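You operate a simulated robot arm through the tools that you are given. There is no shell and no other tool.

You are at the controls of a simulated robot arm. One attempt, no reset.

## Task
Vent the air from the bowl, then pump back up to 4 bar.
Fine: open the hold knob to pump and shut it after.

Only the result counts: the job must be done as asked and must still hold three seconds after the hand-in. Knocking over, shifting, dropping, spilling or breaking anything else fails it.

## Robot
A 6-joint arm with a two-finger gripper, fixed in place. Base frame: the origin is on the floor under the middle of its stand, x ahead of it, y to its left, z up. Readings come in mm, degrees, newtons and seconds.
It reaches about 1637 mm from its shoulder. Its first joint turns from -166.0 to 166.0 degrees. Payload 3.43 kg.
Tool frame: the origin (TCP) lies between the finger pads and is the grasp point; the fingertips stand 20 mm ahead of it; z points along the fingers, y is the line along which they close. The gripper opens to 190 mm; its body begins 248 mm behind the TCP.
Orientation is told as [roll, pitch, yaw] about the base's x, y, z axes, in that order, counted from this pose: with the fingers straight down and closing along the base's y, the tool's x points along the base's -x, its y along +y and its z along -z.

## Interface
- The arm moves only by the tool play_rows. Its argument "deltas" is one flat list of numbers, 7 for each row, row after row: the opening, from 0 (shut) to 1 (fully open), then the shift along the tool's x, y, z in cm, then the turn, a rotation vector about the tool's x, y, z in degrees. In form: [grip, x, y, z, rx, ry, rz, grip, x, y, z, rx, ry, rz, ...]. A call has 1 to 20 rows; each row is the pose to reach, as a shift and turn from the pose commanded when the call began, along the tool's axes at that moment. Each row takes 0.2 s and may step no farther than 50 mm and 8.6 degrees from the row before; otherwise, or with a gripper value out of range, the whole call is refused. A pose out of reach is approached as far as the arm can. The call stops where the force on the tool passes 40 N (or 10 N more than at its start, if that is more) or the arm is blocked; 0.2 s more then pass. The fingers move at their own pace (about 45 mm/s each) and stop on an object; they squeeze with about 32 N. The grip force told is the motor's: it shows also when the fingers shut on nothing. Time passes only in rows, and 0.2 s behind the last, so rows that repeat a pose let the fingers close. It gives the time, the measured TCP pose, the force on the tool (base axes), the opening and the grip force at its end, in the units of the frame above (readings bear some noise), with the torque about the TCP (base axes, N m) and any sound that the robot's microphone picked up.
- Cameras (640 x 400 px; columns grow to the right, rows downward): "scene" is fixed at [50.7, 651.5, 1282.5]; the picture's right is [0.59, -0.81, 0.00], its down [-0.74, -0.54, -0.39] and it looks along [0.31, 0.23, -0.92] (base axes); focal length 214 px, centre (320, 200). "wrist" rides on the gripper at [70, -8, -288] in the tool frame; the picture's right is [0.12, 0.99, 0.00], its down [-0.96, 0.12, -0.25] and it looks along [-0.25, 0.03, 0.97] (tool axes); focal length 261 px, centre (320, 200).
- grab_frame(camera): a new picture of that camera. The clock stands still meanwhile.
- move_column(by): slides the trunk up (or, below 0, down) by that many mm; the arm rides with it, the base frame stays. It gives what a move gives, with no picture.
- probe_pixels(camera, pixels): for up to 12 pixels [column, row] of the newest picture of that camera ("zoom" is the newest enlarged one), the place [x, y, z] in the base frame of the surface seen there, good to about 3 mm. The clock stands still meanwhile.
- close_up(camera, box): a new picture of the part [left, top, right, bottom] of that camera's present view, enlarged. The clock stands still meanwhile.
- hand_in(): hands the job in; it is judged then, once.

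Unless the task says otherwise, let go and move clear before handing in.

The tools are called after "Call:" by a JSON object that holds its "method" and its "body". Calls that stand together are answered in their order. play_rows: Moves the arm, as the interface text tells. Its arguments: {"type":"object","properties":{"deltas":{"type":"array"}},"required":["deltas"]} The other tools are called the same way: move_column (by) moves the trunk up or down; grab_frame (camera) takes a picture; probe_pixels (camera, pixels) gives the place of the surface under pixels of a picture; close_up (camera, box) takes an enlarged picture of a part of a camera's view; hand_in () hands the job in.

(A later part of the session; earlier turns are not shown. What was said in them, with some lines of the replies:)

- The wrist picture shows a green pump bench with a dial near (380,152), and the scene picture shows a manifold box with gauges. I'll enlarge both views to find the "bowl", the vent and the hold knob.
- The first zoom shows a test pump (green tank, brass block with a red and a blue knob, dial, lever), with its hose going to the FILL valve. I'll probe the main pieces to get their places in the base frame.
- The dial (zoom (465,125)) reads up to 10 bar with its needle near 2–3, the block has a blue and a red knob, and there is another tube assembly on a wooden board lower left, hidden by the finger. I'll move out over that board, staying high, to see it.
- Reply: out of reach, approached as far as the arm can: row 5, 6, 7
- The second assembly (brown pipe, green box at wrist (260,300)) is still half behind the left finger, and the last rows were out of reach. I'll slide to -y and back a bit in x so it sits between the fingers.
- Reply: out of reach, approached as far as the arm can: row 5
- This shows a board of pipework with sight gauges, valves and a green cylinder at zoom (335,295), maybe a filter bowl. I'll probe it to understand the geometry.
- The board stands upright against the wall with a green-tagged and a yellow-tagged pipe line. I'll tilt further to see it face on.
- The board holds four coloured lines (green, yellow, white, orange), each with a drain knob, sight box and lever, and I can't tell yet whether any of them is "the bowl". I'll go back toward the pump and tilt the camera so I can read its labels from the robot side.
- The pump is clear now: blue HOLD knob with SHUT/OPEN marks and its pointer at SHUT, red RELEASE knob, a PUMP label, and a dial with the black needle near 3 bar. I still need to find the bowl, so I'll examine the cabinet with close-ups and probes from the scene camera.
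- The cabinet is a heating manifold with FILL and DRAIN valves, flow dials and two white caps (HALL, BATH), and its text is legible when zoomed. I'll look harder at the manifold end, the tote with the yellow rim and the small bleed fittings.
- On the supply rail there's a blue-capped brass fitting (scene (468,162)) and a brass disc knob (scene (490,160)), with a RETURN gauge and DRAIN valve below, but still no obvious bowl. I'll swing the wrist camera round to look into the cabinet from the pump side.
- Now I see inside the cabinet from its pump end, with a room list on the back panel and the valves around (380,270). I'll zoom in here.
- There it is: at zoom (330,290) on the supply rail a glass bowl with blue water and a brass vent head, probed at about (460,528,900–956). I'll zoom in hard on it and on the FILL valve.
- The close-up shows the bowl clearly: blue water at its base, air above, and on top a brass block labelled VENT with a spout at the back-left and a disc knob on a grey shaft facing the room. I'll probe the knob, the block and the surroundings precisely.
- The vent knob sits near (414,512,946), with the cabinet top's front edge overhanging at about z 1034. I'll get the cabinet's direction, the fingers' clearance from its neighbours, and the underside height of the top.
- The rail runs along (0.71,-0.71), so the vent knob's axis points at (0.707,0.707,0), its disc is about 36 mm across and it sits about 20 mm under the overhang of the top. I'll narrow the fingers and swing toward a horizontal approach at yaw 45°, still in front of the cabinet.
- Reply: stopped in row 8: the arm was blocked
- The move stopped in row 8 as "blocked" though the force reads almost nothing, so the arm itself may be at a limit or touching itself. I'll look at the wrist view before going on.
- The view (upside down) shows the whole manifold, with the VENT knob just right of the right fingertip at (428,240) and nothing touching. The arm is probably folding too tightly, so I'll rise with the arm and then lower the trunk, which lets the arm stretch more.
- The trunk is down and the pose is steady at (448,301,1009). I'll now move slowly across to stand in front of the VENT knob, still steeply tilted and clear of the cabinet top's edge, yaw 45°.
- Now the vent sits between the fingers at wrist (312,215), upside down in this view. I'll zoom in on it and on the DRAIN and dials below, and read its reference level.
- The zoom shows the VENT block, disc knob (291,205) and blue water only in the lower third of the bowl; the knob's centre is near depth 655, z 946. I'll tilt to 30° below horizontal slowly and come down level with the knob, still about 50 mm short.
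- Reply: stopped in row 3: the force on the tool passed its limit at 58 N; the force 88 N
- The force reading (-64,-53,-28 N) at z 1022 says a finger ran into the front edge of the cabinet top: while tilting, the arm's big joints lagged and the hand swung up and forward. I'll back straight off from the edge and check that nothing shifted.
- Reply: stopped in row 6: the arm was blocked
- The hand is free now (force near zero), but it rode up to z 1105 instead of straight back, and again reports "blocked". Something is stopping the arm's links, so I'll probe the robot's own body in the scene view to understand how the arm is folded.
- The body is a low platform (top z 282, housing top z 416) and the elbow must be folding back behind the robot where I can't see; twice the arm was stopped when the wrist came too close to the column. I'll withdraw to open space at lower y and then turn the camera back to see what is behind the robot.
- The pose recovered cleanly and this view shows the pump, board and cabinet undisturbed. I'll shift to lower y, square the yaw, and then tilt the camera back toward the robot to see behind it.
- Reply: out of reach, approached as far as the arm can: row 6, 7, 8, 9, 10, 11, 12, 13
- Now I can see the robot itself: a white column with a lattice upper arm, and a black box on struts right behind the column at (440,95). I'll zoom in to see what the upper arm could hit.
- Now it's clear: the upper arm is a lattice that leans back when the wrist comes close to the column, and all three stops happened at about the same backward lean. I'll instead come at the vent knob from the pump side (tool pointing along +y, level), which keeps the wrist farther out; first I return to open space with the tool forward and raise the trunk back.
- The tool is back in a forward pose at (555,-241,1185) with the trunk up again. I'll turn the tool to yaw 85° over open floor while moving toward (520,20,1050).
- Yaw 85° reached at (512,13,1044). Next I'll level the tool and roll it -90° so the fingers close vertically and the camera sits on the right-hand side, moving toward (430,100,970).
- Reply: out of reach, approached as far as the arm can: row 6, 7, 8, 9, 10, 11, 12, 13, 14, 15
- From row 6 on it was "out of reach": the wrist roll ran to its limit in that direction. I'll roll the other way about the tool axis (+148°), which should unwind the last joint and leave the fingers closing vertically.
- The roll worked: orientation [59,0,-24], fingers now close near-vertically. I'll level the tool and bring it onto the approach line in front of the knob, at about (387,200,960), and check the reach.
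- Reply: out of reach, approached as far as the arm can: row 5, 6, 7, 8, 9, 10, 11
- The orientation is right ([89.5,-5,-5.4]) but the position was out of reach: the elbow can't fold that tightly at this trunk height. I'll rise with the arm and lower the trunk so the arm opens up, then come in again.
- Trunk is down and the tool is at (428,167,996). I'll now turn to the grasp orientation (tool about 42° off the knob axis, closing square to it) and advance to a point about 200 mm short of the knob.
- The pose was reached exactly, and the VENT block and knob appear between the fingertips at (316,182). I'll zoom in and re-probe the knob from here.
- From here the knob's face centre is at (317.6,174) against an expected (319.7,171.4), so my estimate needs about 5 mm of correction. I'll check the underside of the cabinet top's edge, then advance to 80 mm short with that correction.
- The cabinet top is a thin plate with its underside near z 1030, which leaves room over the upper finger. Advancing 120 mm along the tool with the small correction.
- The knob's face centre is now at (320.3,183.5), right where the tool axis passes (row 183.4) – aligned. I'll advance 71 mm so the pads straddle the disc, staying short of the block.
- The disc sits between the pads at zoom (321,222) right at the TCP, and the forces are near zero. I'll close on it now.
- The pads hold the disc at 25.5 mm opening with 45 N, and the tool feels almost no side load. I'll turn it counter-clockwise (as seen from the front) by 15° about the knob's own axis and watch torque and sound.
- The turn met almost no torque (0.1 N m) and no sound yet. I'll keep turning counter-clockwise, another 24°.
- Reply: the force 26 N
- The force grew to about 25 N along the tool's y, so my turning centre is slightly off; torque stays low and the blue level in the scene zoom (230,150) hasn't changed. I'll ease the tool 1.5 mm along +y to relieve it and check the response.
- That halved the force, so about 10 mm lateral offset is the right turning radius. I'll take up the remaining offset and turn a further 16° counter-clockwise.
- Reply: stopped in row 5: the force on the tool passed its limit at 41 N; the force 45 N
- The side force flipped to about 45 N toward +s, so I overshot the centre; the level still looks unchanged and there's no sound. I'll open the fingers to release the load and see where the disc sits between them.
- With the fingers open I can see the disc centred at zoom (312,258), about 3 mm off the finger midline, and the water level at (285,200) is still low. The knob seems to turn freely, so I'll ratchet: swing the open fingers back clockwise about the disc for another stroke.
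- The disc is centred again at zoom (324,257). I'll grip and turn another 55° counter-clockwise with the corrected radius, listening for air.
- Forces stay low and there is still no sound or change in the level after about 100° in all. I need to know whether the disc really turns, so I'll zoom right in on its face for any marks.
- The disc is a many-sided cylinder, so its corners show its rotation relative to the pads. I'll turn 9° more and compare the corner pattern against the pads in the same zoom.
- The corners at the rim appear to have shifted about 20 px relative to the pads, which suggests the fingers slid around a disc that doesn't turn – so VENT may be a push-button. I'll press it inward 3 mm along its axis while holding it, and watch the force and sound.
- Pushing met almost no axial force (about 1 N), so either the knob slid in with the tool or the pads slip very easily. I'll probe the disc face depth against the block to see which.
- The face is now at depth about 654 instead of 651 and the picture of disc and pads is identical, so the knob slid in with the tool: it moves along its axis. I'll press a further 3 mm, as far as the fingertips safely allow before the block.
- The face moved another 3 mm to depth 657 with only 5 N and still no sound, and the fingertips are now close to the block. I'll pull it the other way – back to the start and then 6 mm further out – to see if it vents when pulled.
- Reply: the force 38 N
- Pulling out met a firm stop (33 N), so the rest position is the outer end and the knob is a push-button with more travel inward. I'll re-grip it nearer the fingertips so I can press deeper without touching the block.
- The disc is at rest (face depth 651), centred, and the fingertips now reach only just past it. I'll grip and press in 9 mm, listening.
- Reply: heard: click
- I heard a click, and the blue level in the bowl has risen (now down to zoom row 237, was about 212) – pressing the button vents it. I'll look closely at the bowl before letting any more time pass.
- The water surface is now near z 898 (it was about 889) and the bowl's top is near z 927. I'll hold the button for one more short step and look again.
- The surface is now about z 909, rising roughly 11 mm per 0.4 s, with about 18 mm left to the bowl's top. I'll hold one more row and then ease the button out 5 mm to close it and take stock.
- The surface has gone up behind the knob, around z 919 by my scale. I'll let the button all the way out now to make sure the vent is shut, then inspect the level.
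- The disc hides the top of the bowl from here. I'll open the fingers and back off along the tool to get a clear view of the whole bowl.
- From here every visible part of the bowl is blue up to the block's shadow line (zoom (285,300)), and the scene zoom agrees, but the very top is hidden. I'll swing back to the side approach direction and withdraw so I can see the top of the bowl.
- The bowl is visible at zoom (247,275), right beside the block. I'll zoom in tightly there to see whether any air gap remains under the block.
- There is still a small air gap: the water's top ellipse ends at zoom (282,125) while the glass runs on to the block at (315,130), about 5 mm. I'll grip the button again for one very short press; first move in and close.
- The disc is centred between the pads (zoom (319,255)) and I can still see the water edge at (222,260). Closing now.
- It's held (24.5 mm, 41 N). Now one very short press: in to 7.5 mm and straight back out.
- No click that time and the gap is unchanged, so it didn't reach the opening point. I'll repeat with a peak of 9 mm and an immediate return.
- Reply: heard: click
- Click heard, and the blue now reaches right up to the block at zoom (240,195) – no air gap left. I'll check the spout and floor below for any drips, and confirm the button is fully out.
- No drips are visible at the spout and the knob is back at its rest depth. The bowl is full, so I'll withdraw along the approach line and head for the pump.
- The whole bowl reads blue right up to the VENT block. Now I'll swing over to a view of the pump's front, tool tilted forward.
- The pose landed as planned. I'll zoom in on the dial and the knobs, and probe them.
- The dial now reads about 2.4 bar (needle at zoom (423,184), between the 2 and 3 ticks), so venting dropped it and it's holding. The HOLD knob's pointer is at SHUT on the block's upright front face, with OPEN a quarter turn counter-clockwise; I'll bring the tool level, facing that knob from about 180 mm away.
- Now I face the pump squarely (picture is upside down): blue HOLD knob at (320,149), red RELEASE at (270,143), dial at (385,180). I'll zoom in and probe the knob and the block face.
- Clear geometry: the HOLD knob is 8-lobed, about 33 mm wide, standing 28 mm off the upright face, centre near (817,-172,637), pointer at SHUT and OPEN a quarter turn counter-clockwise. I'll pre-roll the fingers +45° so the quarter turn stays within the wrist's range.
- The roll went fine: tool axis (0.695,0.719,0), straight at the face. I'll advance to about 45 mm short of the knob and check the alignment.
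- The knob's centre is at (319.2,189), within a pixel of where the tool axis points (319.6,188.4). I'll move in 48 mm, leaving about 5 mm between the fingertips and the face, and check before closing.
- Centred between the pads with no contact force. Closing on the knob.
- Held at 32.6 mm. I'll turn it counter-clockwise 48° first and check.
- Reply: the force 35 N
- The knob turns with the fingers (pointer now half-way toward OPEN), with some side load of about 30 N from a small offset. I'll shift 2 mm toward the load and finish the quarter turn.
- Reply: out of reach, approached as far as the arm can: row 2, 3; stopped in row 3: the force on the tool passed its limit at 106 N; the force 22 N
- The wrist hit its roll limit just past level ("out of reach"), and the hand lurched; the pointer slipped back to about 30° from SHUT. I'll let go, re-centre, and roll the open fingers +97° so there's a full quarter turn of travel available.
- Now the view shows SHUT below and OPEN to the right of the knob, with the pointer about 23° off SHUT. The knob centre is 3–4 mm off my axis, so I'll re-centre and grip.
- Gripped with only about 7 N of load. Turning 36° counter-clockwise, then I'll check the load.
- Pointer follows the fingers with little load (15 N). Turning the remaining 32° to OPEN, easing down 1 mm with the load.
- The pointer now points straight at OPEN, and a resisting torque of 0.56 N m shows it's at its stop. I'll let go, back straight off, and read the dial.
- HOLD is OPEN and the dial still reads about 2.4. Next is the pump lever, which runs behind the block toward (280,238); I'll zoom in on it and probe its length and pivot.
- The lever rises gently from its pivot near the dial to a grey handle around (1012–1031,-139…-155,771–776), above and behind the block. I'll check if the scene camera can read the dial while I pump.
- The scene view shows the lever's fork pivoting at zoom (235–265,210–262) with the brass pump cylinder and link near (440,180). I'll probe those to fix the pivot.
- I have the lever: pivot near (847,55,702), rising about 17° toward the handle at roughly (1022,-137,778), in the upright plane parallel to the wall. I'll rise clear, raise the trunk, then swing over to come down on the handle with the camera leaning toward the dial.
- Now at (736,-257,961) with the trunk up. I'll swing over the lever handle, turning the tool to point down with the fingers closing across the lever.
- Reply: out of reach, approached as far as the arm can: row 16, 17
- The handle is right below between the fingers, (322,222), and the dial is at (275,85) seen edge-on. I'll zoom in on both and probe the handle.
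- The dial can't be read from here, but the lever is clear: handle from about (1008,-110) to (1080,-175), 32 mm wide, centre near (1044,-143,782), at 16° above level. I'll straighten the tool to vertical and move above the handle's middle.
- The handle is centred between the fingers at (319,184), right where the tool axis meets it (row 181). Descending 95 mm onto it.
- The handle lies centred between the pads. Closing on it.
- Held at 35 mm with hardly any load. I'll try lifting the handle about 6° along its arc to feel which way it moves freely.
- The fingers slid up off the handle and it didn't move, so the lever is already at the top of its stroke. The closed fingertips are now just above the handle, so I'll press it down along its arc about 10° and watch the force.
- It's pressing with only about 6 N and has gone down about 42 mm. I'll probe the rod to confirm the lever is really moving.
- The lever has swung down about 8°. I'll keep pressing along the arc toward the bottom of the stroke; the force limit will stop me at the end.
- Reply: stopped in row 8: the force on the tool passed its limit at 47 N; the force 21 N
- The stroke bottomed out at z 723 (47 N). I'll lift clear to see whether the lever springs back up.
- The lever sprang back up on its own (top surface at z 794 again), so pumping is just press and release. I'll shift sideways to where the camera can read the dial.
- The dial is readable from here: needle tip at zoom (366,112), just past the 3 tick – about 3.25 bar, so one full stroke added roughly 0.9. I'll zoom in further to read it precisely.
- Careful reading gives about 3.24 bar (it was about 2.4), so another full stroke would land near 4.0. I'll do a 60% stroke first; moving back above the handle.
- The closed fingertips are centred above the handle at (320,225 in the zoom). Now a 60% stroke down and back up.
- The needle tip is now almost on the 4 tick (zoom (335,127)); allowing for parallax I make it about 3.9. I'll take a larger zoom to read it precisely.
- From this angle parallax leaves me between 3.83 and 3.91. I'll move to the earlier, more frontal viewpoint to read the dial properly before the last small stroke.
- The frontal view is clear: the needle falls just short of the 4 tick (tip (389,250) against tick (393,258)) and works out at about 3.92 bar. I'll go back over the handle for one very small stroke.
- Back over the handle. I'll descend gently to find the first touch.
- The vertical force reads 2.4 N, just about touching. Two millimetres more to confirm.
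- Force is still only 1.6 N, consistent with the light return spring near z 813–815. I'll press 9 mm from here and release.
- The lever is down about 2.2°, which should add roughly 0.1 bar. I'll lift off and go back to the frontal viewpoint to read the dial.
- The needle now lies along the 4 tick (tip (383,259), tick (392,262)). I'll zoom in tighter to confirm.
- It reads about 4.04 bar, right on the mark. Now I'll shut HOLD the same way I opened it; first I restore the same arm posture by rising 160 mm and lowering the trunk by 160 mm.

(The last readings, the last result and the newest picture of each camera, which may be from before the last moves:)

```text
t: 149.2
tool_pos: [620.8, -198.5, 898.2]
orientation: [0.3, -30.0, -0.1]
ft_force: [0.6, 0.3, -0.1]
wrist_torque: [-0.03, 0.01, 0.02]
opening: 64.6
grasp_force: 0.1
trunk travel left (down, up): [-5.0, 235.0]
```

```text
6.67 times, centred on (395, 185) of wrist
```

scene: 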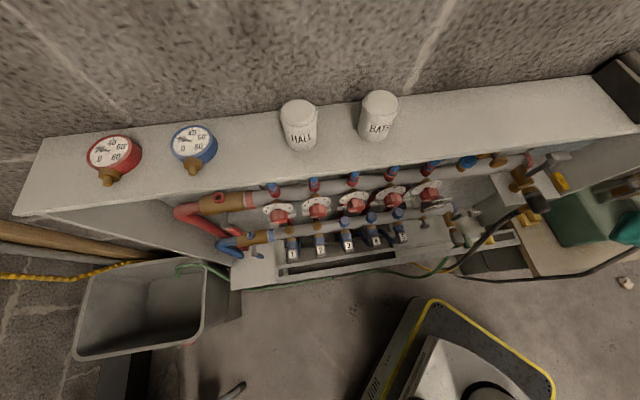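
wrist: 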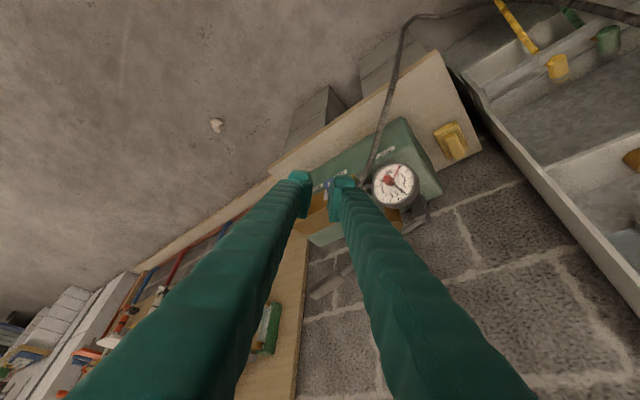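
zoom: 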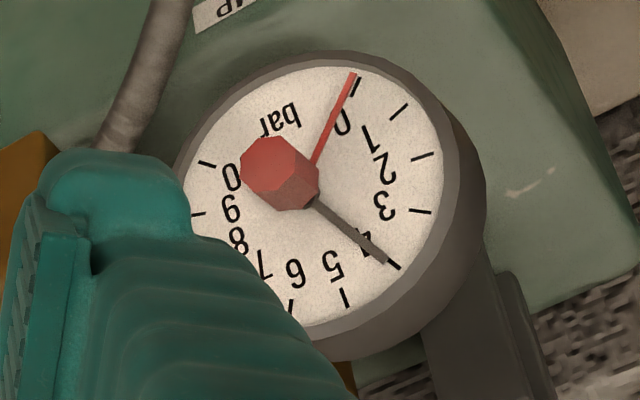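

The needle holds steady at 4. Repeating the earlier move to face the HOLD knob squarely.

Call:
{"method": "play_rows", "body": {"deltas": [0.34, 0.39, -0.76, 1.58, -2.9, -4.05, -1.68, 0.34, 0.77, -1.53, 3.17, -5.8, -8.1, -3.36, 0.34, 1.16, -2.29, 4.75, -8.7, -12.15, -5, 0.34, 1.55, -3.06, 6.33, -11.6, -16.2, -6.7, 0.34, 1.93, -3.82, 7.9, -14.5, -20.2, -8.4, 0.34, 2.32, -4.6, 9.5, -17.4, -24.3, -10.1, 0.34, 2.7, -5.35, 11.1, -20.3, -28.3, -11.7, 0.34, 3.1, -6.1, 12.7, -23.3, -32.4, -13.4, 0.34, 3.5, -6.9, 14.25, -26.2, -36.4, -15.1, 0.34, 3.9, -7.6, 15.8, -29, -40.5, -16.8, 0.34, 4.25, -8.4, 17.4, -32, -44.5, -18.5, 0.34, 4.64, -9.2, 19, -34.9, -48.6, -20.1, 0.34, 5, -9.9, 20.6, -37.8, -52.6, -21.8, 0.34, 5.41, -10.7, 22.17, -40.7, -56.7, -23.5, 0.34, 5.41, -10.7, 22.17, -40.7, -56.7, -23.5]}}

Call:
{"method": "play_rows", "body": {"deltas": [0.34, 0, 0, 0, -0.2, 0, 5, 0.34, 0, 0, 0, -0.5, 0, 10, 0.34, 0, 0, 0, -0.8, 0, 15, 0.34, 0, 0, 0, -1.1, 0, 20, 0.34, 0, 0, 0, -1.1, 0, 20]}}

Call:
{"method": "grab_frame", "body": {"camera": "wrist"}}

```text
t: 152.4
tool_pos: [685.0, -306.5, 678.4]
orientation: [135.2, -89.8, -90.2]
ft_force: [0.2, 0.9, -0.8]
wrist_torque: [-0.02, 0.01, -0.03]
opening: 64.4
grasp_force: 0.0
trunk travel left (down, up): [-5.0, 235.0]
```

```text
t: 153.6
tool_pos: [684.9, -305.5, 679.0]
orientation: [90.9, -69.7, -45.0]
ft_force: [0.6, 0.8, 0.9]
wrist_torque: [0.03, -0.01, 0.01]
opening: 64.5
grasp_force: 0.2
trunk travel left (down, up): [-5.0, 235.0]
```

```text
taken
```

wrist: 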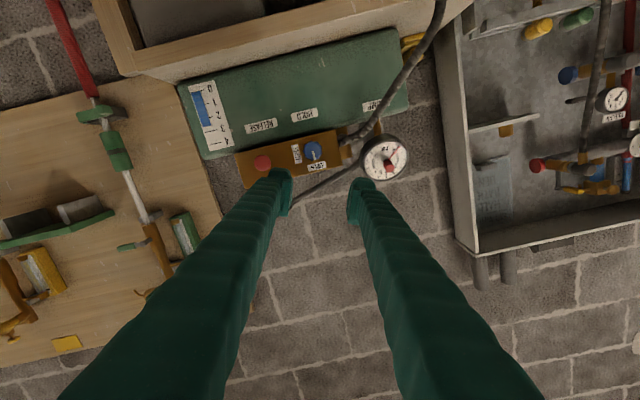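

Facing the knob again (HOLD pointer still at OPEN, (314,150)). Advancing to 48 mm short of the grip position that was balanced last time.

Call:
{"method": "play_rows", "body": {"deltas": [0.34, 0.48, -0.21, 1.78, 0, 0, 0, 0.34, 0.96, -0.41, 3.56, 0, 0, 0, 0.34, 1.44, -0.62, 5.33, 0, 0, 0, 0.34, 1.92, -0.83, 7.1, 0, 0, 0, 0.34, 2.39, -1.03, 8.9, 0, 0, 0, 0.34, 2.87, -1.24, 10.7, 0, 0, 0, 0.34, 3.35, -1.44, 12.4, 0, 0, 0, 0.34, 3.83, -1.65, 14.2, 0, 0, 0, 0.34, 3.83, -1.65, 14.2, 0, 0, 0]}}

Call:
{"method": "close_up", "body": {"camera": "wrist", "box": [270, 135, 370, 235]}}

```text
t: 155.6
tool_pos: [784.2, -204.3, 638.4]
orientation: [90.8, -69.9, -44.8]
ft_force: [0.7, 0.1, -0.9]
wrist_torque: [-0.03, 0.04, 0.02]
opening: 64.6
grasp_force: 0.0
trunk travel left (down, up): [-5.0, 235.0]
```

```text
4.00 times, centred on (320, 185) of wrist
```

zoom: 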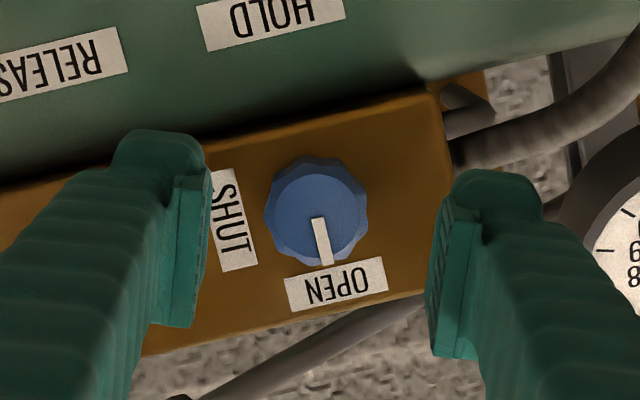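

The knob's centre is at (319,187.8), on the tool axis. Moving in and closing.

Call:
{"method": "play_rows", "body": {"deltas": [0.34, 0, 0, 1, 0, 0, 0, 0.34, 0, 0, 2, 0, 0, 0, 0.34, 0, 0, 3, 0, 0, 0, 0.34, 0, 0, 4, 0, 0, 0, 0.34, 0, 0, 4.7, 0, 0, 0, 0.34, 0, 0, 4.7, 0, 0, 0, 0.12, 0, 0, 4.7, 0, 0, 0, 0.12, 0, 0, 4.7, 0, 0, 0, 0.12, 0, 0, 4.7, 0, 0, 0]}}

Call:
{"method": "close_up", "body": {"camera": "wrist", "box": [270, 135, 370, 235]}}

```text
t: 157.6
tool_pos: [818.5, -171.9, 637.7]
orientation: [90.9, -69.8, -44.8]
ft_force: [12.5, -3.8, -2.0]
wrist_torque: [-0.01, 0.02, -0.09]
opening: 32.5
grasp_force: 35.0
trunk travel left (down, up): [-5.0, 235.0]
```

```text
4.00 times, centred on (320, 185) of wrist
```

zoom: 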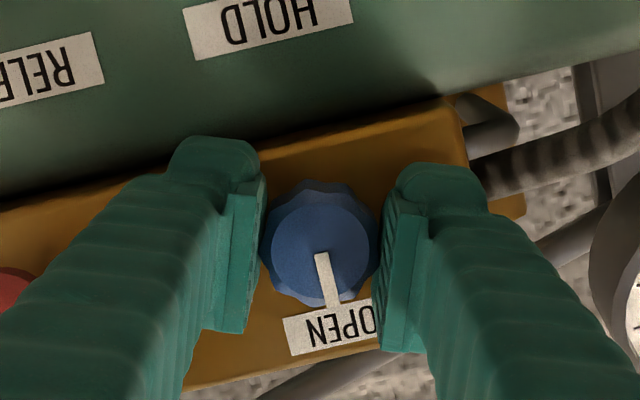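

Held at 32.5 mm. Turning clockwise 45° toward SHUT.

Call:
{"method": "play_rows", "body": {"deltas": [0.12, -0.03, -0.1, 0, 0, 0, 5.6, 0.12, -0.03, -0.1, 0, 0, 0, 11.2, 0.12, -0.03, -0.1, 0, 0, 0, 16.8, 0.12, -0.03, -0.1, 0, 0, 0, 22.4, 0.12, -0.03, -0.1, 0, 0, 0, 28, 0.12, -0.03, -0.1, 0, 0, 0, 33.6, 0.12, -0.03, -0.1, 0, 0, 0, 39.2, 0.12, -0.03, -0.1, 0, 0, 0, 45]}}

Call:
{"method": "close_up", "body": {"camera": "wrist", "box": [270, 135, 370, 235]}}

```text
t: 159.4
tool_pos: [819.2, -172.5, 638.1]
orientation: [90.3, -24.7, -44.2]
ft_force: [-0.5, -1.1, -11.5]
wrist_torque: [-0.03, 0.06, -0.08]
opening: 32.6
grasp_force: 44.8
trunk travel left (down, up): [-5.0, 235.0]
```

```text
4.00 times, centred on (320, 185) of wrist
```

zoom: 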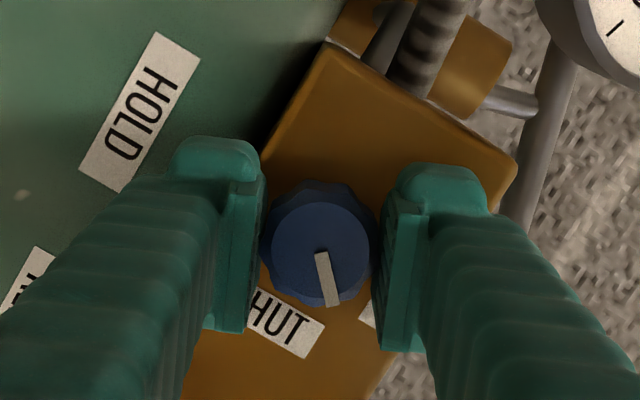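

Half-way with only about 11 N. Turning the remaining 47° to SHUT.

Call:
{"method": "play_rows", "body": {"deltas": [0.12, 0, -0.06, 0, 0, 0, 5.9, 0.12, 0, -0.06, 0, 0, 0, 11.8, 0.12, 0, -0.06, 0, 0, 0, 17.7, 0.12, 0, -0.06, 0, 0, 0, 23.6, 0.12, 0, -0.06, 0, 0, 0, 29.5, 0.12, 0, -0.06, 0, 0, 0, 35.4, 0.12, 0, -0.06, 0, 0, 0, 41.3, 0.12, 0, -0.06, 0, 0, 0, 47]}}

Call:
{"method": "close_up", "body": {"camera": "wrist", "box": [270, 135, 370, 235]}}

```text
t: 161.2
tool_pos: [819.1, -172.2, 638.3]
orientation: [90.3, 22.4, -43.8]
ft_force: [-6.0, 3.7, -11.8]
wrist_torque: [-0.5, -0.4, 0.17]
opening: 32.7
grasp_force: 44.7
trunk travel left (down, up): [-5.0, 235.0]
```

```text
4.00 times, centred on (320, 185) of wrist
```

zoom: 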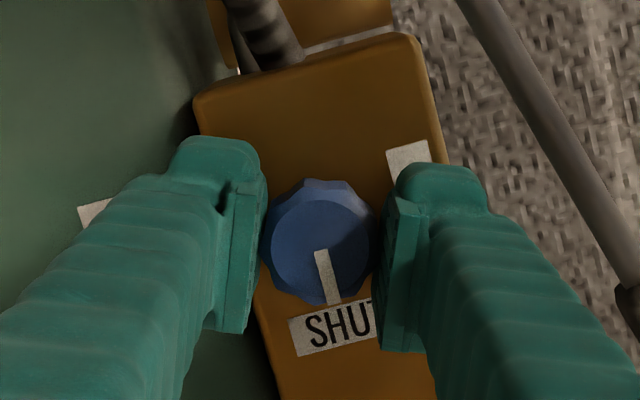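

The pointer is on SHUT and a 0.63 N m counter-torque shows it's against its stop. I'll let go and back straight away.

Call:
{"method": "play_rows", "body": {"deltas": [0.34, 0, 0, 0, 0, 0, 0, 0.34, 0, 0, 0, 0, 0, 0, 0.34, 0, 0, 0, 0, 0, 0, 0.34, 0, 0, -2, 0, 0, 0, 0.34, 0, 0, -4, 0, 0, 0, 0.34, 0, 0, -6, 0, 0, 0, 0.34, 0, 0, -8, 0, 0, 0, 0.34, 0, 0, -10, 0, 0, 0, 0.34, 0, 0, -12, 0, 0, 0, 0.34, 0, 0, -14, 0, 0, 0]}}

Call:
{"method": "grab_frame", "body": {"camera": "wrist"}}

Call:
{"method": "close_up", "body": {"camera": "wrist", "box": [280, 120, 360, 200]}}

```text
t: 163.4
tool_pos: [720.1, -273.7, 637.0]
orientation: [90.3, 22.3, -43.8]
ft_force: [0.1, -0.6, -0.9]
wrist_torque: [0.0, 0.01, -0.01]
opening: 64.4
grasp_force: 0.0
trunk travel left (down, up): [-5.0, 235.0]
```

```text
taken
```

wrist: 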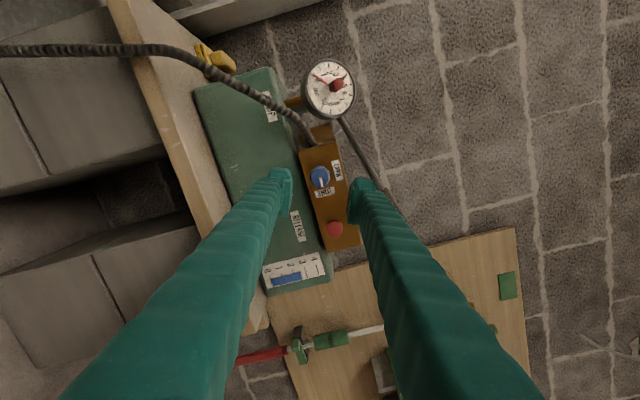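

```text
5.00 times, centred on (320, 160) of wrist
```

zoom: 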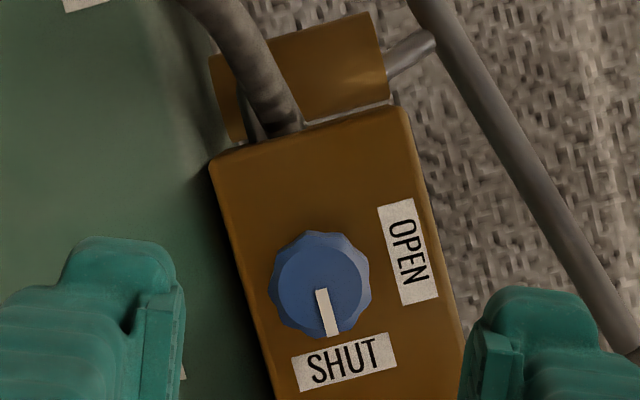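

HOLD points squarely at SHUT. I'll read the dial once more from here and check the bowl from a distance.

Call:
{"method": "close_up", "body": {"camera": "wrist", "box": [295, 55, 365, 125]}}

Call:
{"method": "close_up", "body": {"camera": "scene", "box": [440, 135, 520, 195]}}

Call:
{"method": "grab_frame", "body": {"camera": "scene"}}

```text
5.71 times, centred on (330, 90) of wrist
```

zoom: 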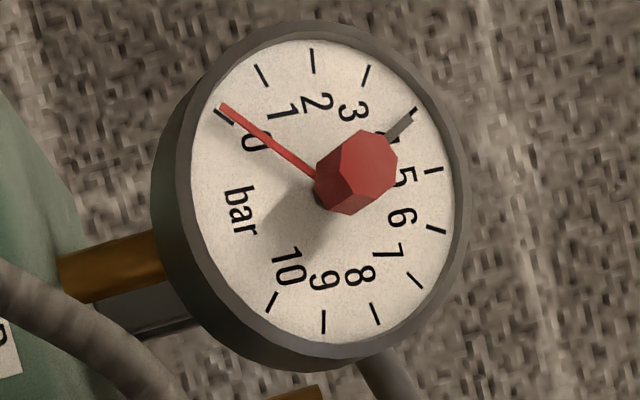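

```text
6.67 times, centred on (480, 165) of scene
```

zoom: 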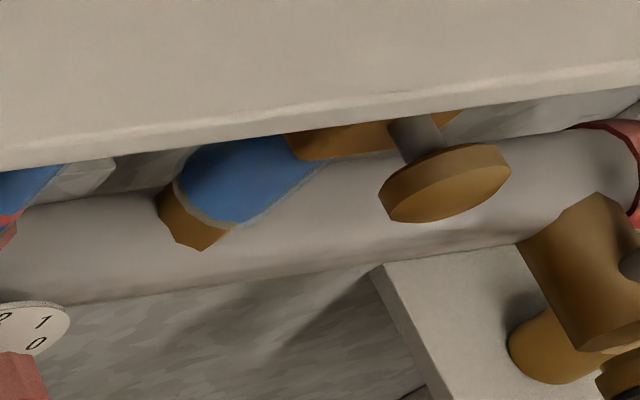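

```text
taken
```

scene: 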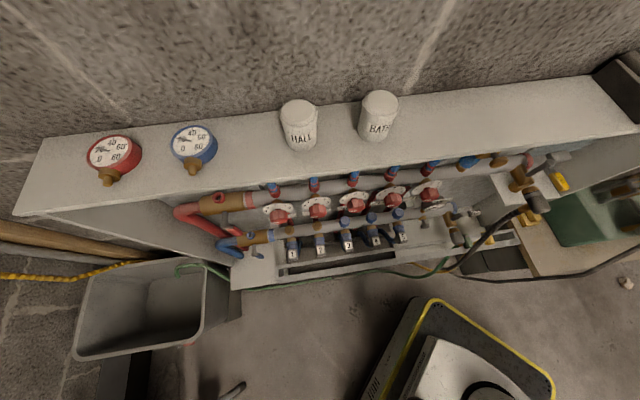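

The needle sits on the 4 tick at zoom (411,115), the bowl is blue right up to the block, the VENT button is out, HOLD is shut, and the rest of the scene looks undisturbed. I'll back off a little more and read the dial a last time.

Call:
{"method": "play_rows", "body": {"deltas": [0.34, 0, 0, -2, 0, 0, 0, 0.34, 0, 0, -4, 0, 0, 0, 0.34, 0, 0, -6, 0, 0, 0, 0.34, 0, 0, -8, 0, 0, 0, 0.34, 0, 0, -8, 0, 0, 0]}}

Call:
{"method": "grab_frame", "body": {"camera": "wrist"}}

Call:
{"method": "close_up", "body": {"camera": "wrist", "box": [285, 40, 375, 180]}}

```text
t: 164.6
tool_pos: [666.5, -330.7, 636.9]
orientation: [90.2, 22.3, -43.9]
ft_force: [1.0, 0.9, 0.0]
wrist_torque: [0.02, -0.01, -0.02]
opening: 64.8
grasp_force: 0.0
trunk travel left (down, up): [-5.0, 235.0]
```

```text
taken
```

wrist: 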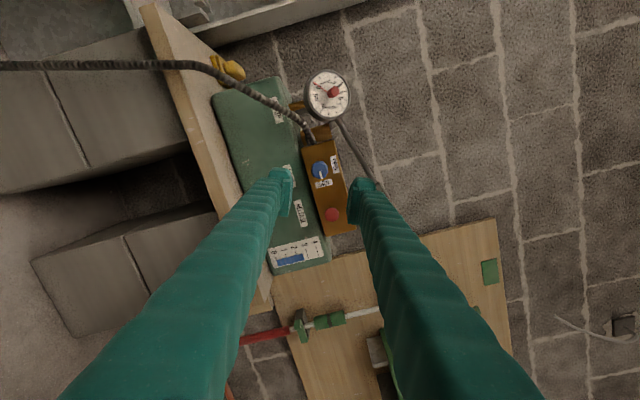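

```text
2.86 times, centred on (330, 110) of wrist
```

zoom: 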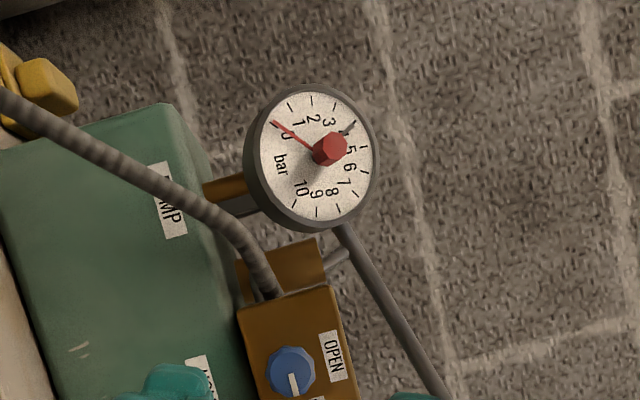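

The dial still shows 4 bar with HOLD at SHUT, the bowl is full, and the hand is clear of everything. Handing in.

Call:
{"method": "hand_in", "body": {}}

```text
The job is handed in.
```

The bowl is vented, and the system is pumped back up to about 4 bar with the HOLD knob shut. I handed the job in but haven't seen the judge's result.

- **Venting:** I pressed the VENT button until water filled the bowl up to the brass block. I let go with no drips visible at the spout. Venting dropped the dial from roughly 2.9 to 2.4 bar.
- **Pumping:** With HOLD open, I worked the lever until the dial read about 4.04 bar. That reading is good to within roughly 0.05 bar.
- **Holding:** I turned HOLD back to SHUT, against its stop. The needle was still on the 4 mark just before I handed in.

**Contact along the way:** early on, a finger pushed the front edge of the cabinet top with up to 83 N. Later the hand lurched while gripping the HOLD knob, peaking at 106 N, and the knob slipped back part of a turn before I opened it fully. Nothing looked shifted or damaged in the final pictures.
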